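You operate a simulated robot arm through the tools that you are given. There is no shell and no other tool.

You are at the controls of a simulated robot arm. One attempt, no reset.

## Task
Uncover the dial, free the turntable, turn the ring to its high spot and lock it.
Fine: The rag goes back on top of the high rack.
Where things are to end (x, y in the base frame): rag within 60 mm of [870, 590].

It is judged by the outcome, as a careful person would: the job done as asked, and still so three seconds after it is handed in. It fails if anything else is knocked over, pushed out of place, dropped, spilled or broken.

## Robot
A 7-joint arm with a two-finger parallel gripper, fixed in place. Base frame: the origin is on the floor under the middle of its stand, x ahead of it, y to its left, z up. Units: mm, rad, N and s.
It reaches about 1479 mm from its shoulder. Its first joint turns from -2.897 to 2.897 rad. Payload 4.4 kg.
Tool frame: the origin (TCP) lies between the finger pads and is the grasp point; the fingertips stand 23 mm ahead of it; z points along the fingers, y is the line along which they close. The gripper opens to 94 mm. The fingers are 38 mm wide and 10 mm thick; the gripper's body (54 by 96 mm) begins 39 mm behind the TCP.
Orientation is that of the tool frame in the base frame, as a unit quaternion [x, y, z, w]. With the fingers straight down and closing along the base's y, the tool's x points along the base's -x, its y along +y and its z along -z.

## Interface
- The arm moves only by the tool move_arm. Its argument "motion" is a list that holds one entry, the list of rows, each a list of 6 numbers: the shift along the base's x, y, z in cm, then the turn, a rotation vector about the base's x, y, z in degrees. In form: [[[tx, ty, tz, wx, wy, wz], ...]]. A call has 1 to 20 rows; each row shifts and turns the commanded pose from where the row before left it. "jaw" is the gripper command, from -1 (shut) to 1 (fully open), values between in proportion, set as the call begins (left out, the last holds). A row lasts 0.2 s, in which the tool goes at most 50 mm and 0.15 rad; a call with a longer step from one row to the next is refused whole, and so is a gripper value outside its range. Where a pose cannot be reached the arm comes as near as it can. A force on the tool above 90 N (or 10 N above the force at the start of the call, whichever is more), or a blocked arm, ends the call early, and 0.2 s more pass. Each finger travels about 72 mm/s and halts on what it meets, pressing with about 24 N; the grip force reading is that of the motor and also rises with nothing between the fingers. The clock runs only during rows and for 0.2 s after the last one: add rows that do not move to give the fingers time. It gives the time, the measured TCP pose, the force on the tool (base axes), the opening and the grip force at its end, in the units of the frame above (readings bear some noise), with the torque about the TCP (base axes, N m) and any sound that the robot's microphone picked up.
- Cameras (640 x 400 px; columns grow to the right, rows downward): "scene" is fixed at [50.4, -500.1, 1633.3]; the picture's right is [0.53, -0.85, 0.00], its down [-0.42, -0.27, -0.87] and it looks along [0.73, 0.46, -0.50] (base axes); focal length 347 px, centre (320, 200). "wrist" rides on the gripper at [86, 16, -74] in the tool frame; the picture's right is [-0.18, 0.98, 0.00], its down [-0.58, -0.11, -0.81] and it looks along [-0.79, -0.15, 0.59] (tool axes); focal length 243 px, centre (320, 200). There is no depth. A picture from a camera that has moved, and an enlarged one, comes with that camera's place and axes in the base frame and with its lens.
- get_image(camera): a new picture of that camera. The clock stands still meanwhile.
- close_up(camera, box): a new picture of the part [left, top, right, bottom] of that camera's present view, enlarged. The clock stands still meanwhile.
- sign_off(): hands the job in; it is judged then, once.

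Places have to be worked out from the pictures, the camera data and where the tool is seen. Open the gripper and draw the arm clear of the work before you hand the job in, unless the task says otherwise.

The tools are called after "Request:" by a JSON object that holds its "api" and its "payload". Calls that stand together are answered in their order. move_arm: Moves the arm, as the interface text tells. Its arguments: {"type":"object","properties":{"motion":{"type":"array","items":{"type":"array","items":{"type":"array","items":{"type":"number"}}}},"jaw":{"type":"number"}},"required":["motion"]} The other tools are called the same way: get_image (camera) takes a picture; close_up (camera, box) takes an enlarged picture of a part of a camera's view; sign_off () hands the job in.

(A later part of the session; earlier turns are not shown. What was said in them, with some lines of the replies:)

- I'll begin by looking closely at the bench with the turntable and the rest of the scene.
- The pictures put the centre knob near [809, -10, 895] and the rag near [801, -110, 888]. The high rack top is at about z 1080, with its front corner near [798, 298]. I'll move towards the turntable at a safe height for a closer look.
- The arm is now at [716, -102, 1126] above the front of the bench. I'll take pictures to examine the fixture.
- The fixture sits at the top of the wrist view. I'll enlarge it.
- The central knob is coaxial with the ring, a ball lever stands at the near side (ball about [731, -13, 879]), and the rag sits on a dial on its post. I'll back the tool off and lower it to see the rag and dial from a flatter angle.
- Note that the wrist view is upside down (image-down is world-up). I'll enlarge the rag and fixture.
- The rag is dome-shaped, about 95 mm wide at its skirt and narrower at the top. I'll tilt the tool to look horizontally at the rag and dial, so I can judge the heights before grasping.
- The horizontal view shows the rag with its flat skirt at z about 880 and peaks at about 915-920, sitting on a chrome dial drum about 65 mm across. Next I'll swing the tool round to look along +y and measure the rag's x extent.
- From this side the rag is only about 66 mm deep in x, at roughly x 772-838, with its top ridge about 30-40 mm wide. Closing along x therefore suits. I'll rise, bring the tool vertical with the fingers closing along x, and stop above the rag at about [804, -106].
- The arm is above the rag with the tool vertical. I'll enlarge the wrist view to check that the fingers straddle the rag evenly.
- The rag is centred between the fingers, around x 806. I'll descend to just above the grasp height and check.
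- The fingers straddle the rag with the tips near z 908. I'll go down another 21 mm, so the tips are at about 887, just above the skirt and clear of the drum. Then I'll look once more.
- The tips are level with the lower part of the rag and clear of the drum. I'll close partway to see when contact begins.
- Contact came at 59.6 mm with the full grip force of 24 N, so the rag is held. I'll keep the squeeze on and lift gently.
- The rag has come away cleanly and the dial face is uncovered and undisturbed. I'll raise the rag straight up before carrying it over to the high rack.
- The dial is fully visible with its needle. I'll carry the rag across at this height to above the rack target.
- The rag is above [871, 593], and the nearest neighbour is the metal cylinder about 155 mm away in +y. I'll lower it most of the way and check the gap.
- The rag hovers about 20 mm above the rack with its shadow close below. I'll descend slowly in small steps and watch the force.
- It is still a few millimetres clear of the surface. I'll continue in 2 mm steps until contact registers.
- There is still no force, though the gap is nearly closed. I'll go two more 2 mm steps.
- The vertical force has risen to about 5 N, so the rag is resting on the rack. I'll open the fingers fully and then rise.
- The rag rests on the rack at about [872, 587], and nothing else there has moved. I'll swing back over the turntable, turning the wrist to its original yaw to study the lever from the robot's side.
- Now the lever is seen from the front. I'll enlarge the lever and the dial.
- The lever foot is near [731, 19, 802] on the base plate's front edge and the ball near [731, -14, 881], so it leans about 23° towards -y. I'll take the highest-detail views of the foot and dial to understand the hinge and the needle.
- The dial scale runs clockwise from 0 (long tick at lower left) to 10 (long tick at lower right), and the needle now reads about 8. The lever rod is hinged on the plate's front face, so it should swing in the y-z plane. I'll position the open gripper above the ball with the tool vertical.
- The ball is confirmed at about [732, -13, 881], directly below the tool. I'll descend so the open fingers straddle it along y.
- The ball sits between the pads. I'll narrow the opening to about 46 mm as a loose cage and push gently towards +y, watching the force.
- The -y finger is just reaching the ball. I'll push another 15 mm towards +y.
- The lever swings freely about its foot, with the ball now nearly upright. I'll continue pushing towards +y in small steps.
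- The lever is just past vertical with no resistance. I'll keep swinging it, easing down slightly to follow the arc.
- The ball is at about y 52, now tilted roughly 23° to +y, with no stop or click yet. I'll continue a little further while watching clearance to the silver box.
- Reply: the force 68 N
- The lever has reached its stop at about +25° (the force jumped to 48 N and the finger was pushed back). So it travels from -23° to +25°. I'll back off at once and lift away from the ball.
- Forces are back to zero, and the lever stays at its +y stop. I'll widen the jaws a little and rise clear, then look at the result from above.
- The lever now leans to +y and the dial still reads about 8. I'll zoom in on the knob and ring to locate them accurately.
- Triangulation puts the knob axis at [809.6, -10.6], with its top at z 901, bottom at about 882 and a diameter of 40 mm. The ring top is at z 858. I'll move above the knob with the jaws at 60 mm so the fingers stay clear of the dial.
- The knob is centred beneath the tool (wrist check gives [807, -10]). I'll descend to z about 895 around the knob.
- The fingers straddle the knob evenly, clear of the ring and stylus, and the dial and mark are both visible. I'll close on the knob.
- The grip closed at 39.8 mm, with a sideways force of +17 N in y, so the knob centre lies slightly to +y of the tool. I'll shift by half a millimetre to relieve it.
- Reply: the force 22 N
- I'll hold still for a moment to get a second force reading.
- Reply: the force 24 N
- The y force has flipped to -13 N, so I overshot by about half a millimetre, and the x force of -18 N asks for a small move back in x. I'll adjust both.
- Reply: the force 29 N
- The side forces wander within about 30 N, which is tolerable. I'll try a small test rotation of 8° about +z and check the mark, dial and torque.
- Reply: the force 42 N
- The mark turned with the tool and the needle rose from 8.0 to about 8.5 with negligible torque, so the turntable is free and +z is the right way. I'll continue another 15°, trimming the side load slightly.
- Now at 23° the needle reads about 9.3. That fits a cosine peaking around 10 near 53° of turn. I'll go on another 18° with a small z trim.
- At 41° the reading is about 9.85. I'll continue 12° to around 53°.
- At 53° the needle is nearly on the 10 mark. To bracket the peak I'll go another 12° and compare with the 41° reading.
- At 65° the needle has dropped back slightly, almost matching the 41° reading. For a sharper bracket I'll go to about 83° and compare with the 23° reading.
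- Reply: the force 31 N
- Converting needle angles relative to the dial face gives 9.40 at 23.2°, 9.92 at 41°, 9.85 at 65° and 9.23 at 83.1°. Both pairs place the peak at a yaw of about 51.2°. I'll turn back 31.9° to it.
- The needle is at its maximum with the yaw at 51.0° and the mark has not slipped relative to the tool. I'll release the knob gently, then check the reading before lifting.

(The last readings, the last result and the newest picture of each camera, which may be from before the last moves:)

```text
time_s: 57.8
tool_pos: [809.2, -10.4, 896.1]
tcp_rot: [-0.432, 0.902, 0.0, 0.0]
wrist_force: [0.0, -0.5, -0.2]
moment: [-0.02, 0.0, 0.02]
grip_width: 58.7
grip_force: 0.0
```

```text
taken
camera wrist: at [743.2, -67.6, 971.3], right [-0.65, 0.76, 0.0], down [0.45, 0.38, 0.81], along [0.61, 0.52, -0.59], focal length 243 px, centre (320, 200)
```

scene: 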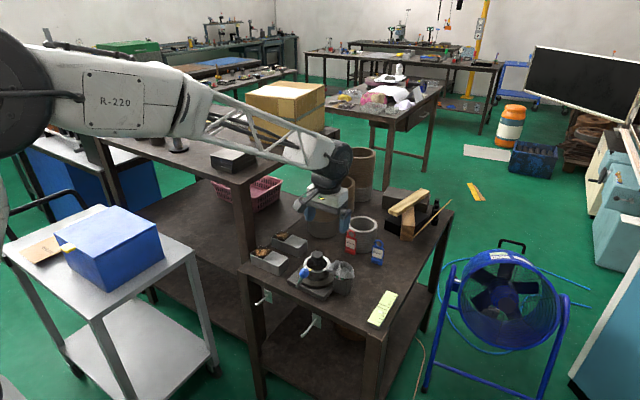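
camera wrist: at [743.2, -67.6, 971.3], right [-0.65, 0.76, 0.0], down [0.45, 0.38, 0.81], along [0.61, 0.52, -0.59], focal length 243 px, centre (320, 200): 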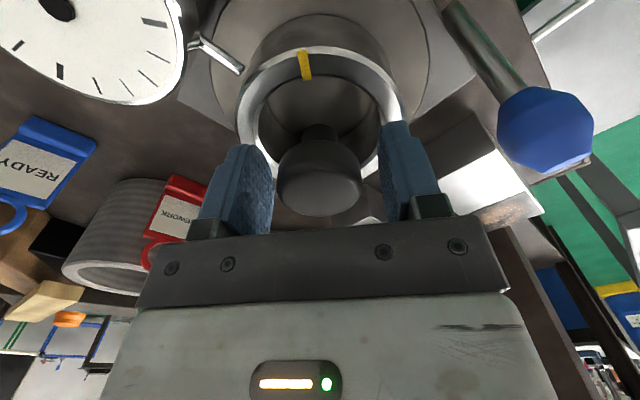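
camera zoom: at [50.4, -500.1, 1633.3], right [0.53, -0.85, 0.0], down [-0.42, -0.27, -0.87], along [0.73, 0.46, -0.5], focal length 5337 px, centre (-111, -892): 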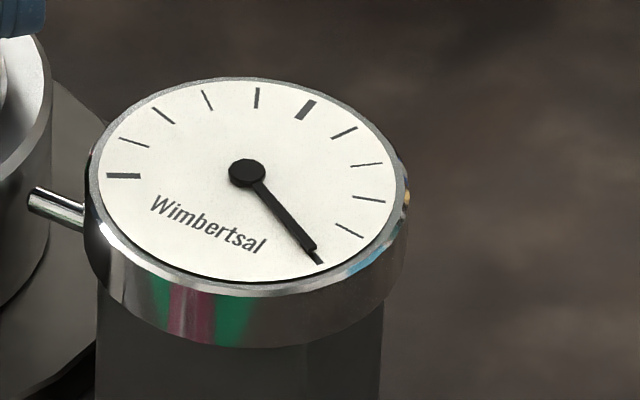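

The reading is unchanged after release. I'll lift straight up, then turn back to yaw 0 and move above the lever ball near [731, 54].

Request:
{"api": "move_arm", "payload": {"motion": [[[0, 0, 2, 0, 0, 0], [0, 0, 4, 0, 0, 0], [0, 0, 4, 0, 0, 0], [0, 0, 3, 0, 0, 0], [-1.1, 0.9, 0, 0, 0, -7.3], [-1.1, 0.9, 0, 0, 0, -7.3], [-1.1, 0.9, 0, 0, 0, -7.3], [-1.1, 0.9, 0, 0, 0, -7.3], [-1.1, 0.9, 0, 0, 0, -7.3], [-1.1, 0.9, 0, 0, 0, -7.3], [-1.1, 0.9, 0, 0, 0, -7.3], [0, 0, 0, 0, 0, 0]]], "jaw": 0.25}}

Request:
{"api": "get_image", "payload": {"camera": "wrist"}}

Request:
{"api": "close_up", "payload": {"camera": "scene", "box": [270, 220, 370, 300]}}

```text
time_s: 60.4
tool_pos: [732.4, 52.6, 1028.5]
tcp_rot: [0.0, 1.0, 0.0, 0.0]
wrist_force: [-0.1, -0.6, -0.6]
moment: [0.0, -0.03, 0.0]
grip_width: 58.7
grip_force: 0.0
```

```text
taken
camera wrist: at [646.8, 68.7, 1102.1], right [0.18, 0.98, 0.0], down [0.58, -0.11, 0.81], along [0.79, -0.15, -0.59], focal length 243 px, centre (320, 200)
```

wrist: 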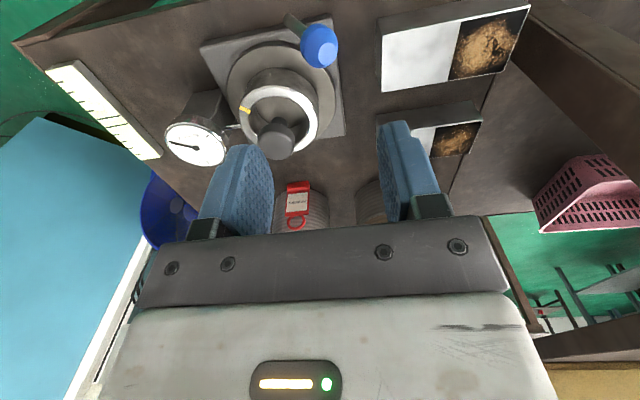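

```text
5.00 times, centred on (320, 260) of scene
camera zoom: at [50.4, -500.1, 1633.3], right [0.53, -0.85, 0.0], down [-0.42, -0.27, -0.87], along [0.73, 0.46, -0.5], focal length 1734 px, centre (320, -100)
```

zoom: 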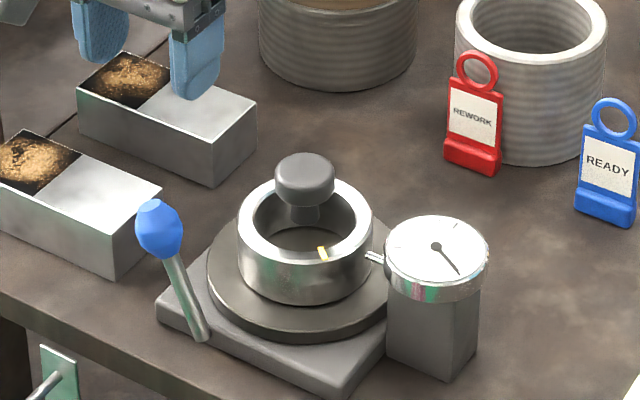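

The ball is confirmed at about [731, 52, 881]. I'll check the dial once more and lower the jaws around the ball.

Request:
{"api": "close_up", "payload": {"camera": "scene", "box": [330, 258, 366, 284]}}

Request:
{"api": "move_arm", "payload": {"motion": [[[0, 0, -4, 0, 0, 0], [0, 0, -4, 0, 0, 0], [0, 0, -3.5, 0, 0, 0], [0, 0, -2.0, 0, 0, 0], [0, 0, -0.6, 0, 0, 0], [0, 0, 0, 0, 0, 0]]], "jaw": 0.25}}

Request:
{"api": "get_image", "payload": {"camera": "wrist"}}

```text
15.38 times, centred on (348, 271) of scene
camera zoom: at [50.4, -500.1, 1633.3], right [0.53, -0.85, 0.0], down [-0.42, -0.27, -0.87], along [0.73, 0.46, -0.5], focal length 5337 px, centre (-111, -892)
```

zoom: 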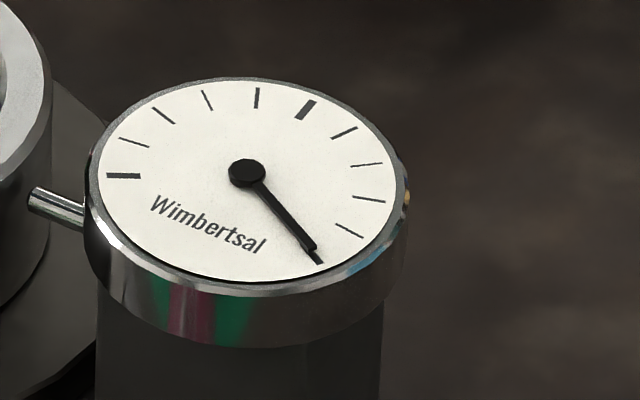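

```text
time_s: 61.8
tool_pos: [734.6, 53.8, 884.6]
tcp_rot: [-0.001, 1.0, 0.0, 0.001]
wrist_force: [0.2, -0.2, 0.8]
moment: [0.02, -0.03, 0.05]
grip_width: 58.8
grip_force: 0.1
```

```text
taken
camera wrist: at [647.9, 68.6, 959.6], right [0.18, 0.98, 0.0], down [0.58, -0.11, 0.81], along [0.79, -0.15, -0.59], focal length 243 px, centre (320, 200)
```

wrist: 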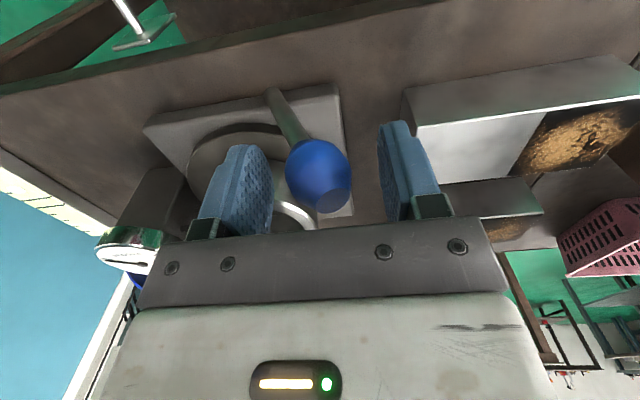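

The reading still sits at the peak. I'll narrow the cage to 46 mm and sweep the lever back towards -y, stopping short of its end stop.

Request:
{"api": "move_arm", "payload": {"motion": [[[0, 0, 0.2, 0, 0, 0], [0, 0, 0.2, 0, 0, 0], [0, -0.4, 0, 0, 0, 0], [0, -0.4, 0, 0, 0, 0], [0, -0.4, 0, 0, 0, 0], [0, -0.4, 0, 0, 0, 0], [0, -0.4, 0, 0, 0, 0], [0, -0.4, 0, 0, 0, 0], [0, -0.4, 0, 0, 0, 0], [0, -0.4, 0, 0, 0, 0], [0, -0.4, 0, 0, 0, 0], [0, -0.4, 0, 0, 0, 0], [0, -0.4, 0, 0, 0, 0], [0, -0.4, 0, 0, 0, 0], [0, -0.4, 0, 0, 0, 0], [0, -0.4, 0, 0, 0, 0], [0, 0, 0, 0, 0, 0]]], "jaw": -0.02}}

Request:
{"api": "get_image", "payload": {"camera": "wrist"}}

Request:
{"api": "close_up", "payload": {"camera": "scene", "box": [270, 220, 370, 300]}}

```text
time_s: 65.4
tool_pos: [733.3, -3.0, 889.3]
tcp_rot: [-0.001, 1.0, 0.0, 0.0]
wrist_force: [-0.1, 0.2, -0.2]
moment: [-0.01, -0.03, -0.04]
grip_width: 46.1
grip_force: 0.0
```

```text
taken
camera wrist: at [647.6, 12.7, 964.4], right [0.18, 0.98, 0.0], down [0.58, -0.11, 0.81], along [0.79, -0.15, -0.59], focal length 243 px, centre (320, 200)
```

wrist: 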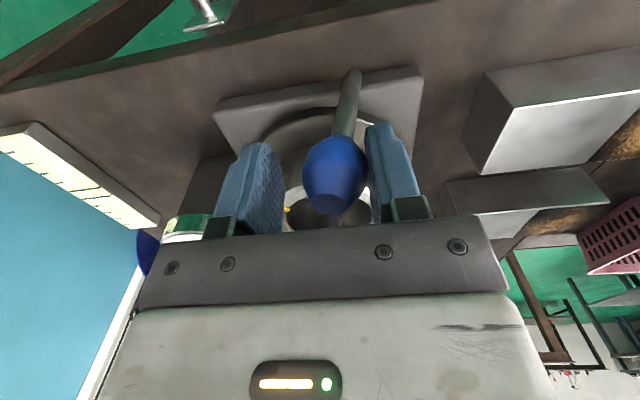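

```text
5.00 times, centred on (320, 260) of scene
camera zoom: at [50.4, -500.1, 1633.3], right [0.53, -0.85, 0.0], down [-0.42, -0.27, -0.87], along [0.73, 0.46, -0.5], focal length 1734 px, centre (320, -100)
```

zoom: 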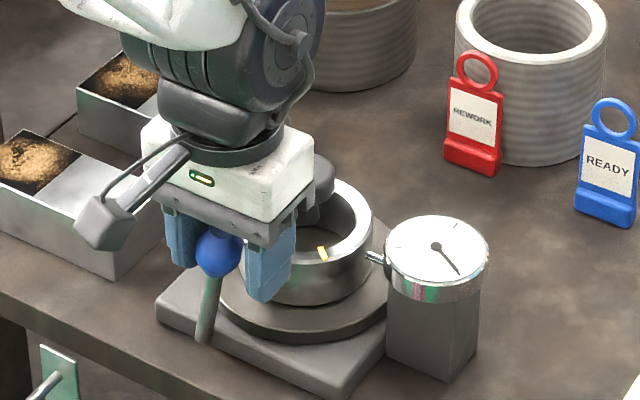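

The lever is past vertical and heading to its locked side. I'll continue in 2-3 mm steps to the expected stop at tool y of about -21.

Request:
{"api": "move_arm", "payload": {"motion": [[[0, -0.3, 0, 0, 0, 0], [0, -0.3, 0, 0, 0, 0], [0, -0.3, 0, 0, 0, 0], [0, -0.3, 0, 0, 0, 0], [0, -0.3, 0, 0, 0, 0], [0, -0.2, 0, 0, 0, 0], [0, 0, 0, 0, 0, 0]]]}}

Request:
{"api": "get_image", "payload": {"camera": "wrist"}}

```text
time_s: 67.0
tool_pos: [733.2, -21.4, 887.5]
tcp_rot: [-0.001, 1.0, 0.0, 0.0]
wrist_force: [-1.4, 2.0, -1.2]
moment: [0.01, 0.01, 0.03]
grip_width: 46.8
grip_force: 1.3
```

```text
taken
camera wrist: at [646.8, -5.2, 964.0], right [0.18, 0.98, 0.0], down [0.58, -0.11, 0.81], along [0.79, -0.15, -0.59], focal length 243 px, centre (320, 200)
```

wrist: 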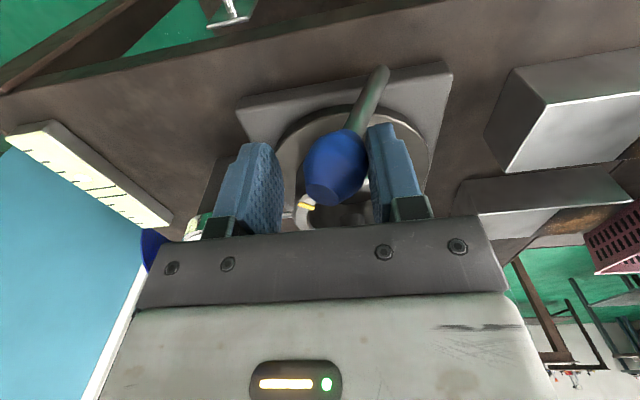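

A first slight resistance has appeared (2 N, with the finger pushed back 0.6 mm), so the lever is at its stop. I'll press 2 mm more to make sure it is fully home.

Request:
{"api": "move_arm", "payload": {"motion": [[[0, -0.1, 0, 0, 0, 0], [0, -0.1, 0, 0, 0, 0], [0, 0, 0, 0, 0, 0]]]}}

```text
time_s: 67.8
tool_pos: [733.5, -21.5, 888.4]
tcp_rot: [-0.001, 1.0, 0.0, 0.0]
wrist_force: [-2.1, 8.6, 1.0]
moment: [0.04, 0.01, 0.03]
grip_width: 50.0
grip_force: 4.2
```

The force is rising (8.6 N) and the finger is yielding, so the lever is firmly at its locked stop. I'll back off, open slightly and lift clear.

Request:
{"api": "move_arm", "payload": {"motion": [[[0, 0.4, 0, 0, 0, 0], [0, 0.4, 0, 0, 0, 0], [0, 0, 0, 0, 0, 0]]]}}

Request:
{"api": "move_arm", "payload": {"motion": [[[0, 0, 0, 0, 0, 0], [0, 0, 0, 0, 0, 0], [0, 0, 1.5, 0, 0, 0], [0, 0, 4, 0, 0, 0], [0, 0, 4, 0, 0, 0], [0, 0, 4, 0, 0, 0], [0, 0, 2, 0, 0, 0]]], "jaw": 0.3}}

Request:
{"api": "close_up", "payload": {"camera": "scene", "box": [270, 220, 370, 300]}}

Request:
{"api": "close_up", "payload": {"camera": "scene", "box": [330, 258, 366, 284]}}

Request:
{"api": "get_image", "payload": {"camera": "wrist"}}

```text
time_s: 68.6
tool_pos: [731.7, -14.3, 889.8]
tcp_rot: [-0.001, 1.0, -0.001, 0.0]
wrist_force: [-0.6, 0.0, 0.3]
moment: [-0.02, 0.0, -0.01]
grip_width: 46.1
grip_force: 0.1
```

```text
time_s: 70.2
tool_pos: [734.2, -14.0, 1045.3]
tcp_rot: [-0.001, 1.0, 0.0, 0.0]
wrist_force: [1.0, 0.6, -0.4]
moment: [0.01, 0.01, -0.02]
grip_width: 61.0
grip_force: 0.0
```

```text
5.00 times, centred on (320, 260) of scene
camera zoom: at [50.4, -500.1, 1633.3], right [0.53, -0.85, 0.0], down [-0.42, -0.27, -0.87], along [0.73, 0.46, -0.5], focal length 1734 px, centre (320, -100)
```

zoom: 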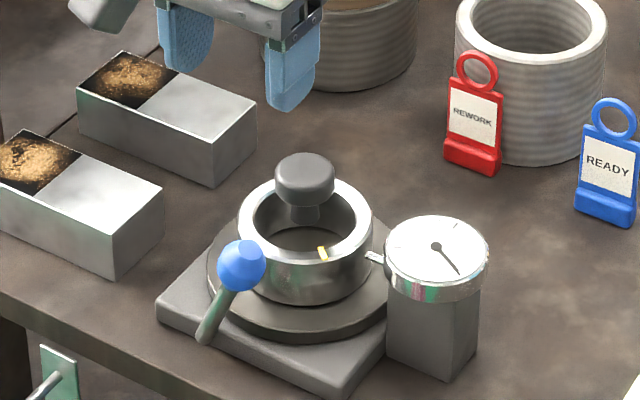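

```text
15.38 times, centred on (348, 271) of scene
camera zoom: at [50.4, -500.1, 1633.3], right [0.53, -0.85, 0.0], down [-0.42, -0.27, -0.87], along [0.73, 0.46, -0.5], focal length 5337 px, centre (-111, -892)
```

zoom: 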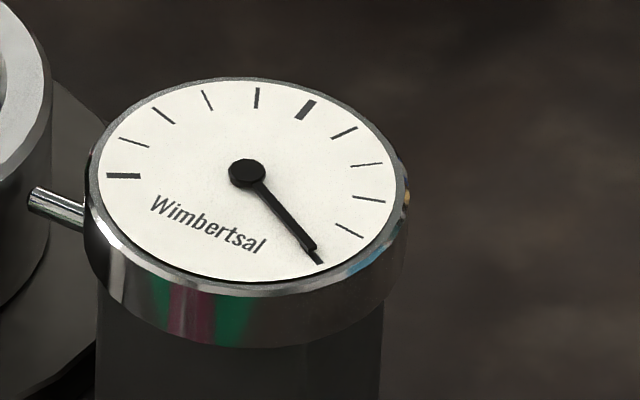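

```text
taken
camera wrist: at [647.8, 2.2, 1120.1], right [0.18, 0.98, 0.0], down [0.58, -0.11, 0.81], along [0.79, -0.15, -0.59], focal length 243 px, centre (320, 200)
```

wrist: 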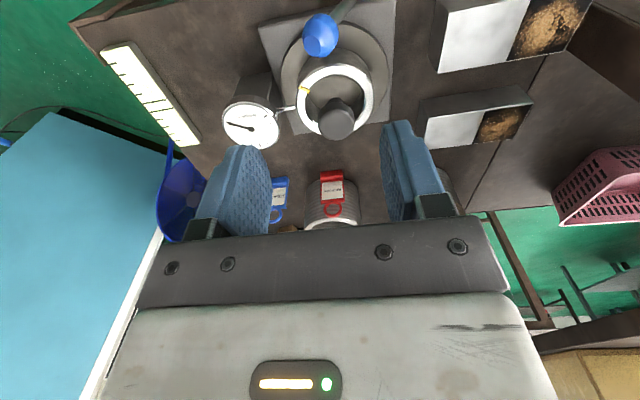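

The lever is back exactly at its original locked position, and the dial remains at the peak with nothing disturbed. I'll open the gripper fully and withdraw the arm up and away to near its starting pose.

Request:
{"api": "move_arm", "payload": {"motion": [[[-0.5, 0, 4, 0, 0, 0], [-0.5, 0, 4, 0, 0, 0], [-0.5, 0, 4, 0, 0, 0], [-0.6, 2.5, 3, 0, 0, 0], [-0.6, 3, 2, 0, 0, 0], [-0.8, 3.5, 2, 0, 0, 0], [-1, 3.5, 2, 0, 0, 0], [-1, 3.5, 1, 0, 0, 0], [-1, 3.5, 1, 0, 0, 0], [-1, 3, 0, 0, 0, 0], [0, 0, 0, 0, 0, 0]]], "jaw": 1}}

Request:
{"api": "get_image", "payload": {"camera": "scene"}}

Request:
{"api": "close_up", "payload": {"camera": "scene", "box": [280, 230, 380, 300]}}

Request:
{"api": "close_up", "payload": {"camera": "scene", "box": [330, 258, 366, 284]}}

Request:
{"api": "close_up", "payload": {"camera": "scene", "box": [100, 90, 260, 190]}}

```text
time_s: 72.6
tool_pos: [657.0, 211.2, 1272.7]
tcp_rot: [0.0, 1.0, 0.0, 0.0]
wrist_force: [0.8, -0.2, 0.4]
moment: [0.0, -0.04, 0.02]
grip_width: 93.8
grip_force: 0.0
```

```text
taken
```

scene: 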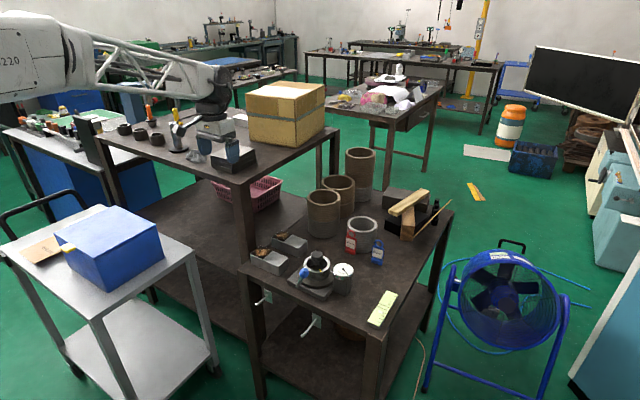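

```text
5.71 times, centred on (330, 265) of scene
camera zoom: at [50.4, -500.1, 1633.3], right [0.53, -0.85, 0.0], down [-0.42, -0.27, -0.87], along [0.73, 0.46, -0.5], focal length 1982 px, centre (263, -171)
```

zoom: 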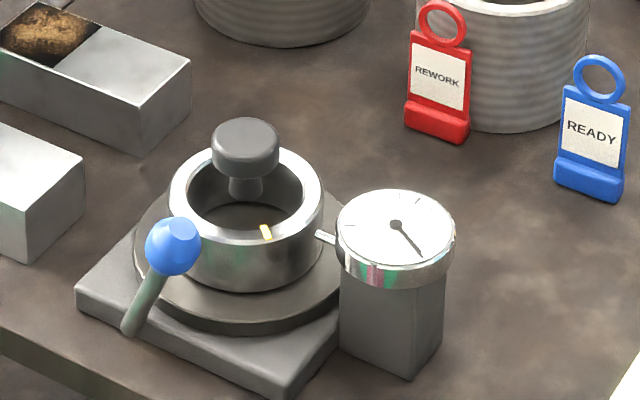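

```text
15.38 times, centred on (348, 271) of scene
camera zoom: at [50.4, -500.1, 1633.3], right [0.53, -0.85, 0.0], down [-0.42, -0.27, -0.87], along [0.73, 0.46, -0.5], focal length 5337 px, centre (-111, -892)
```

zoom: 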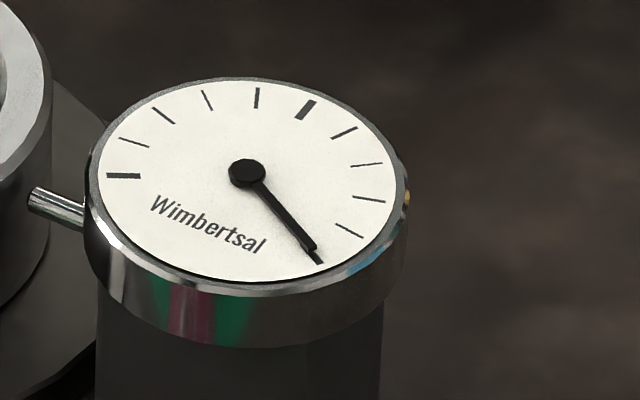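

```text
4.00 times, centred on (180, 140) of scene
camera zoom: at [50.4, -500.1, 1633.3], right [0.53, -0.85, 0.0], down [-0.42, -0.27, -0.87], along [0.73, 0.46, -0.5], focal length 1388 px, centre (880, 440)
```

zoom: 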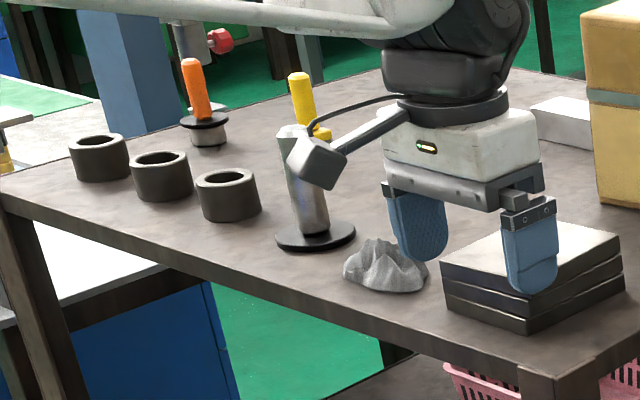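

The rag rests on the high rack near [872, 587], the dial is uncovered and reads its maximum, and the lever is back at its locked stop. The gripper is open and withdrawn, and everything else is where it was, so I'm handing the job in.

Request:
{"api": "sign_off", "payload": {}}

```text
The job is handed in.
```

The job is handed in: the dial is uncovered, the turntable was freed and turned to the ring's high spot, and the lever is back in its locked position.

- **Rag:** it lies on top of the high rack at about [872, 587], a few millimetres from the target of [870, 590].
- **High spot:** the dial read about 8 at the start. I turned the ring past the peak, compared readings on both sides, and set it at the maximum, a reading of about 10. The needle stayed there after I let go of the knob and locked the lever.
- **Lock:** I swung the ball lever back until it met its stop, and it sits exactly where it was before I freed the turntable. I did not twist the knob afterwards to test the lock, so as not to disturb the setting.
- **Surroundings:** the last pictures show nothing else moved or knocked over. The gripper is open and the arm is back near its starting position.
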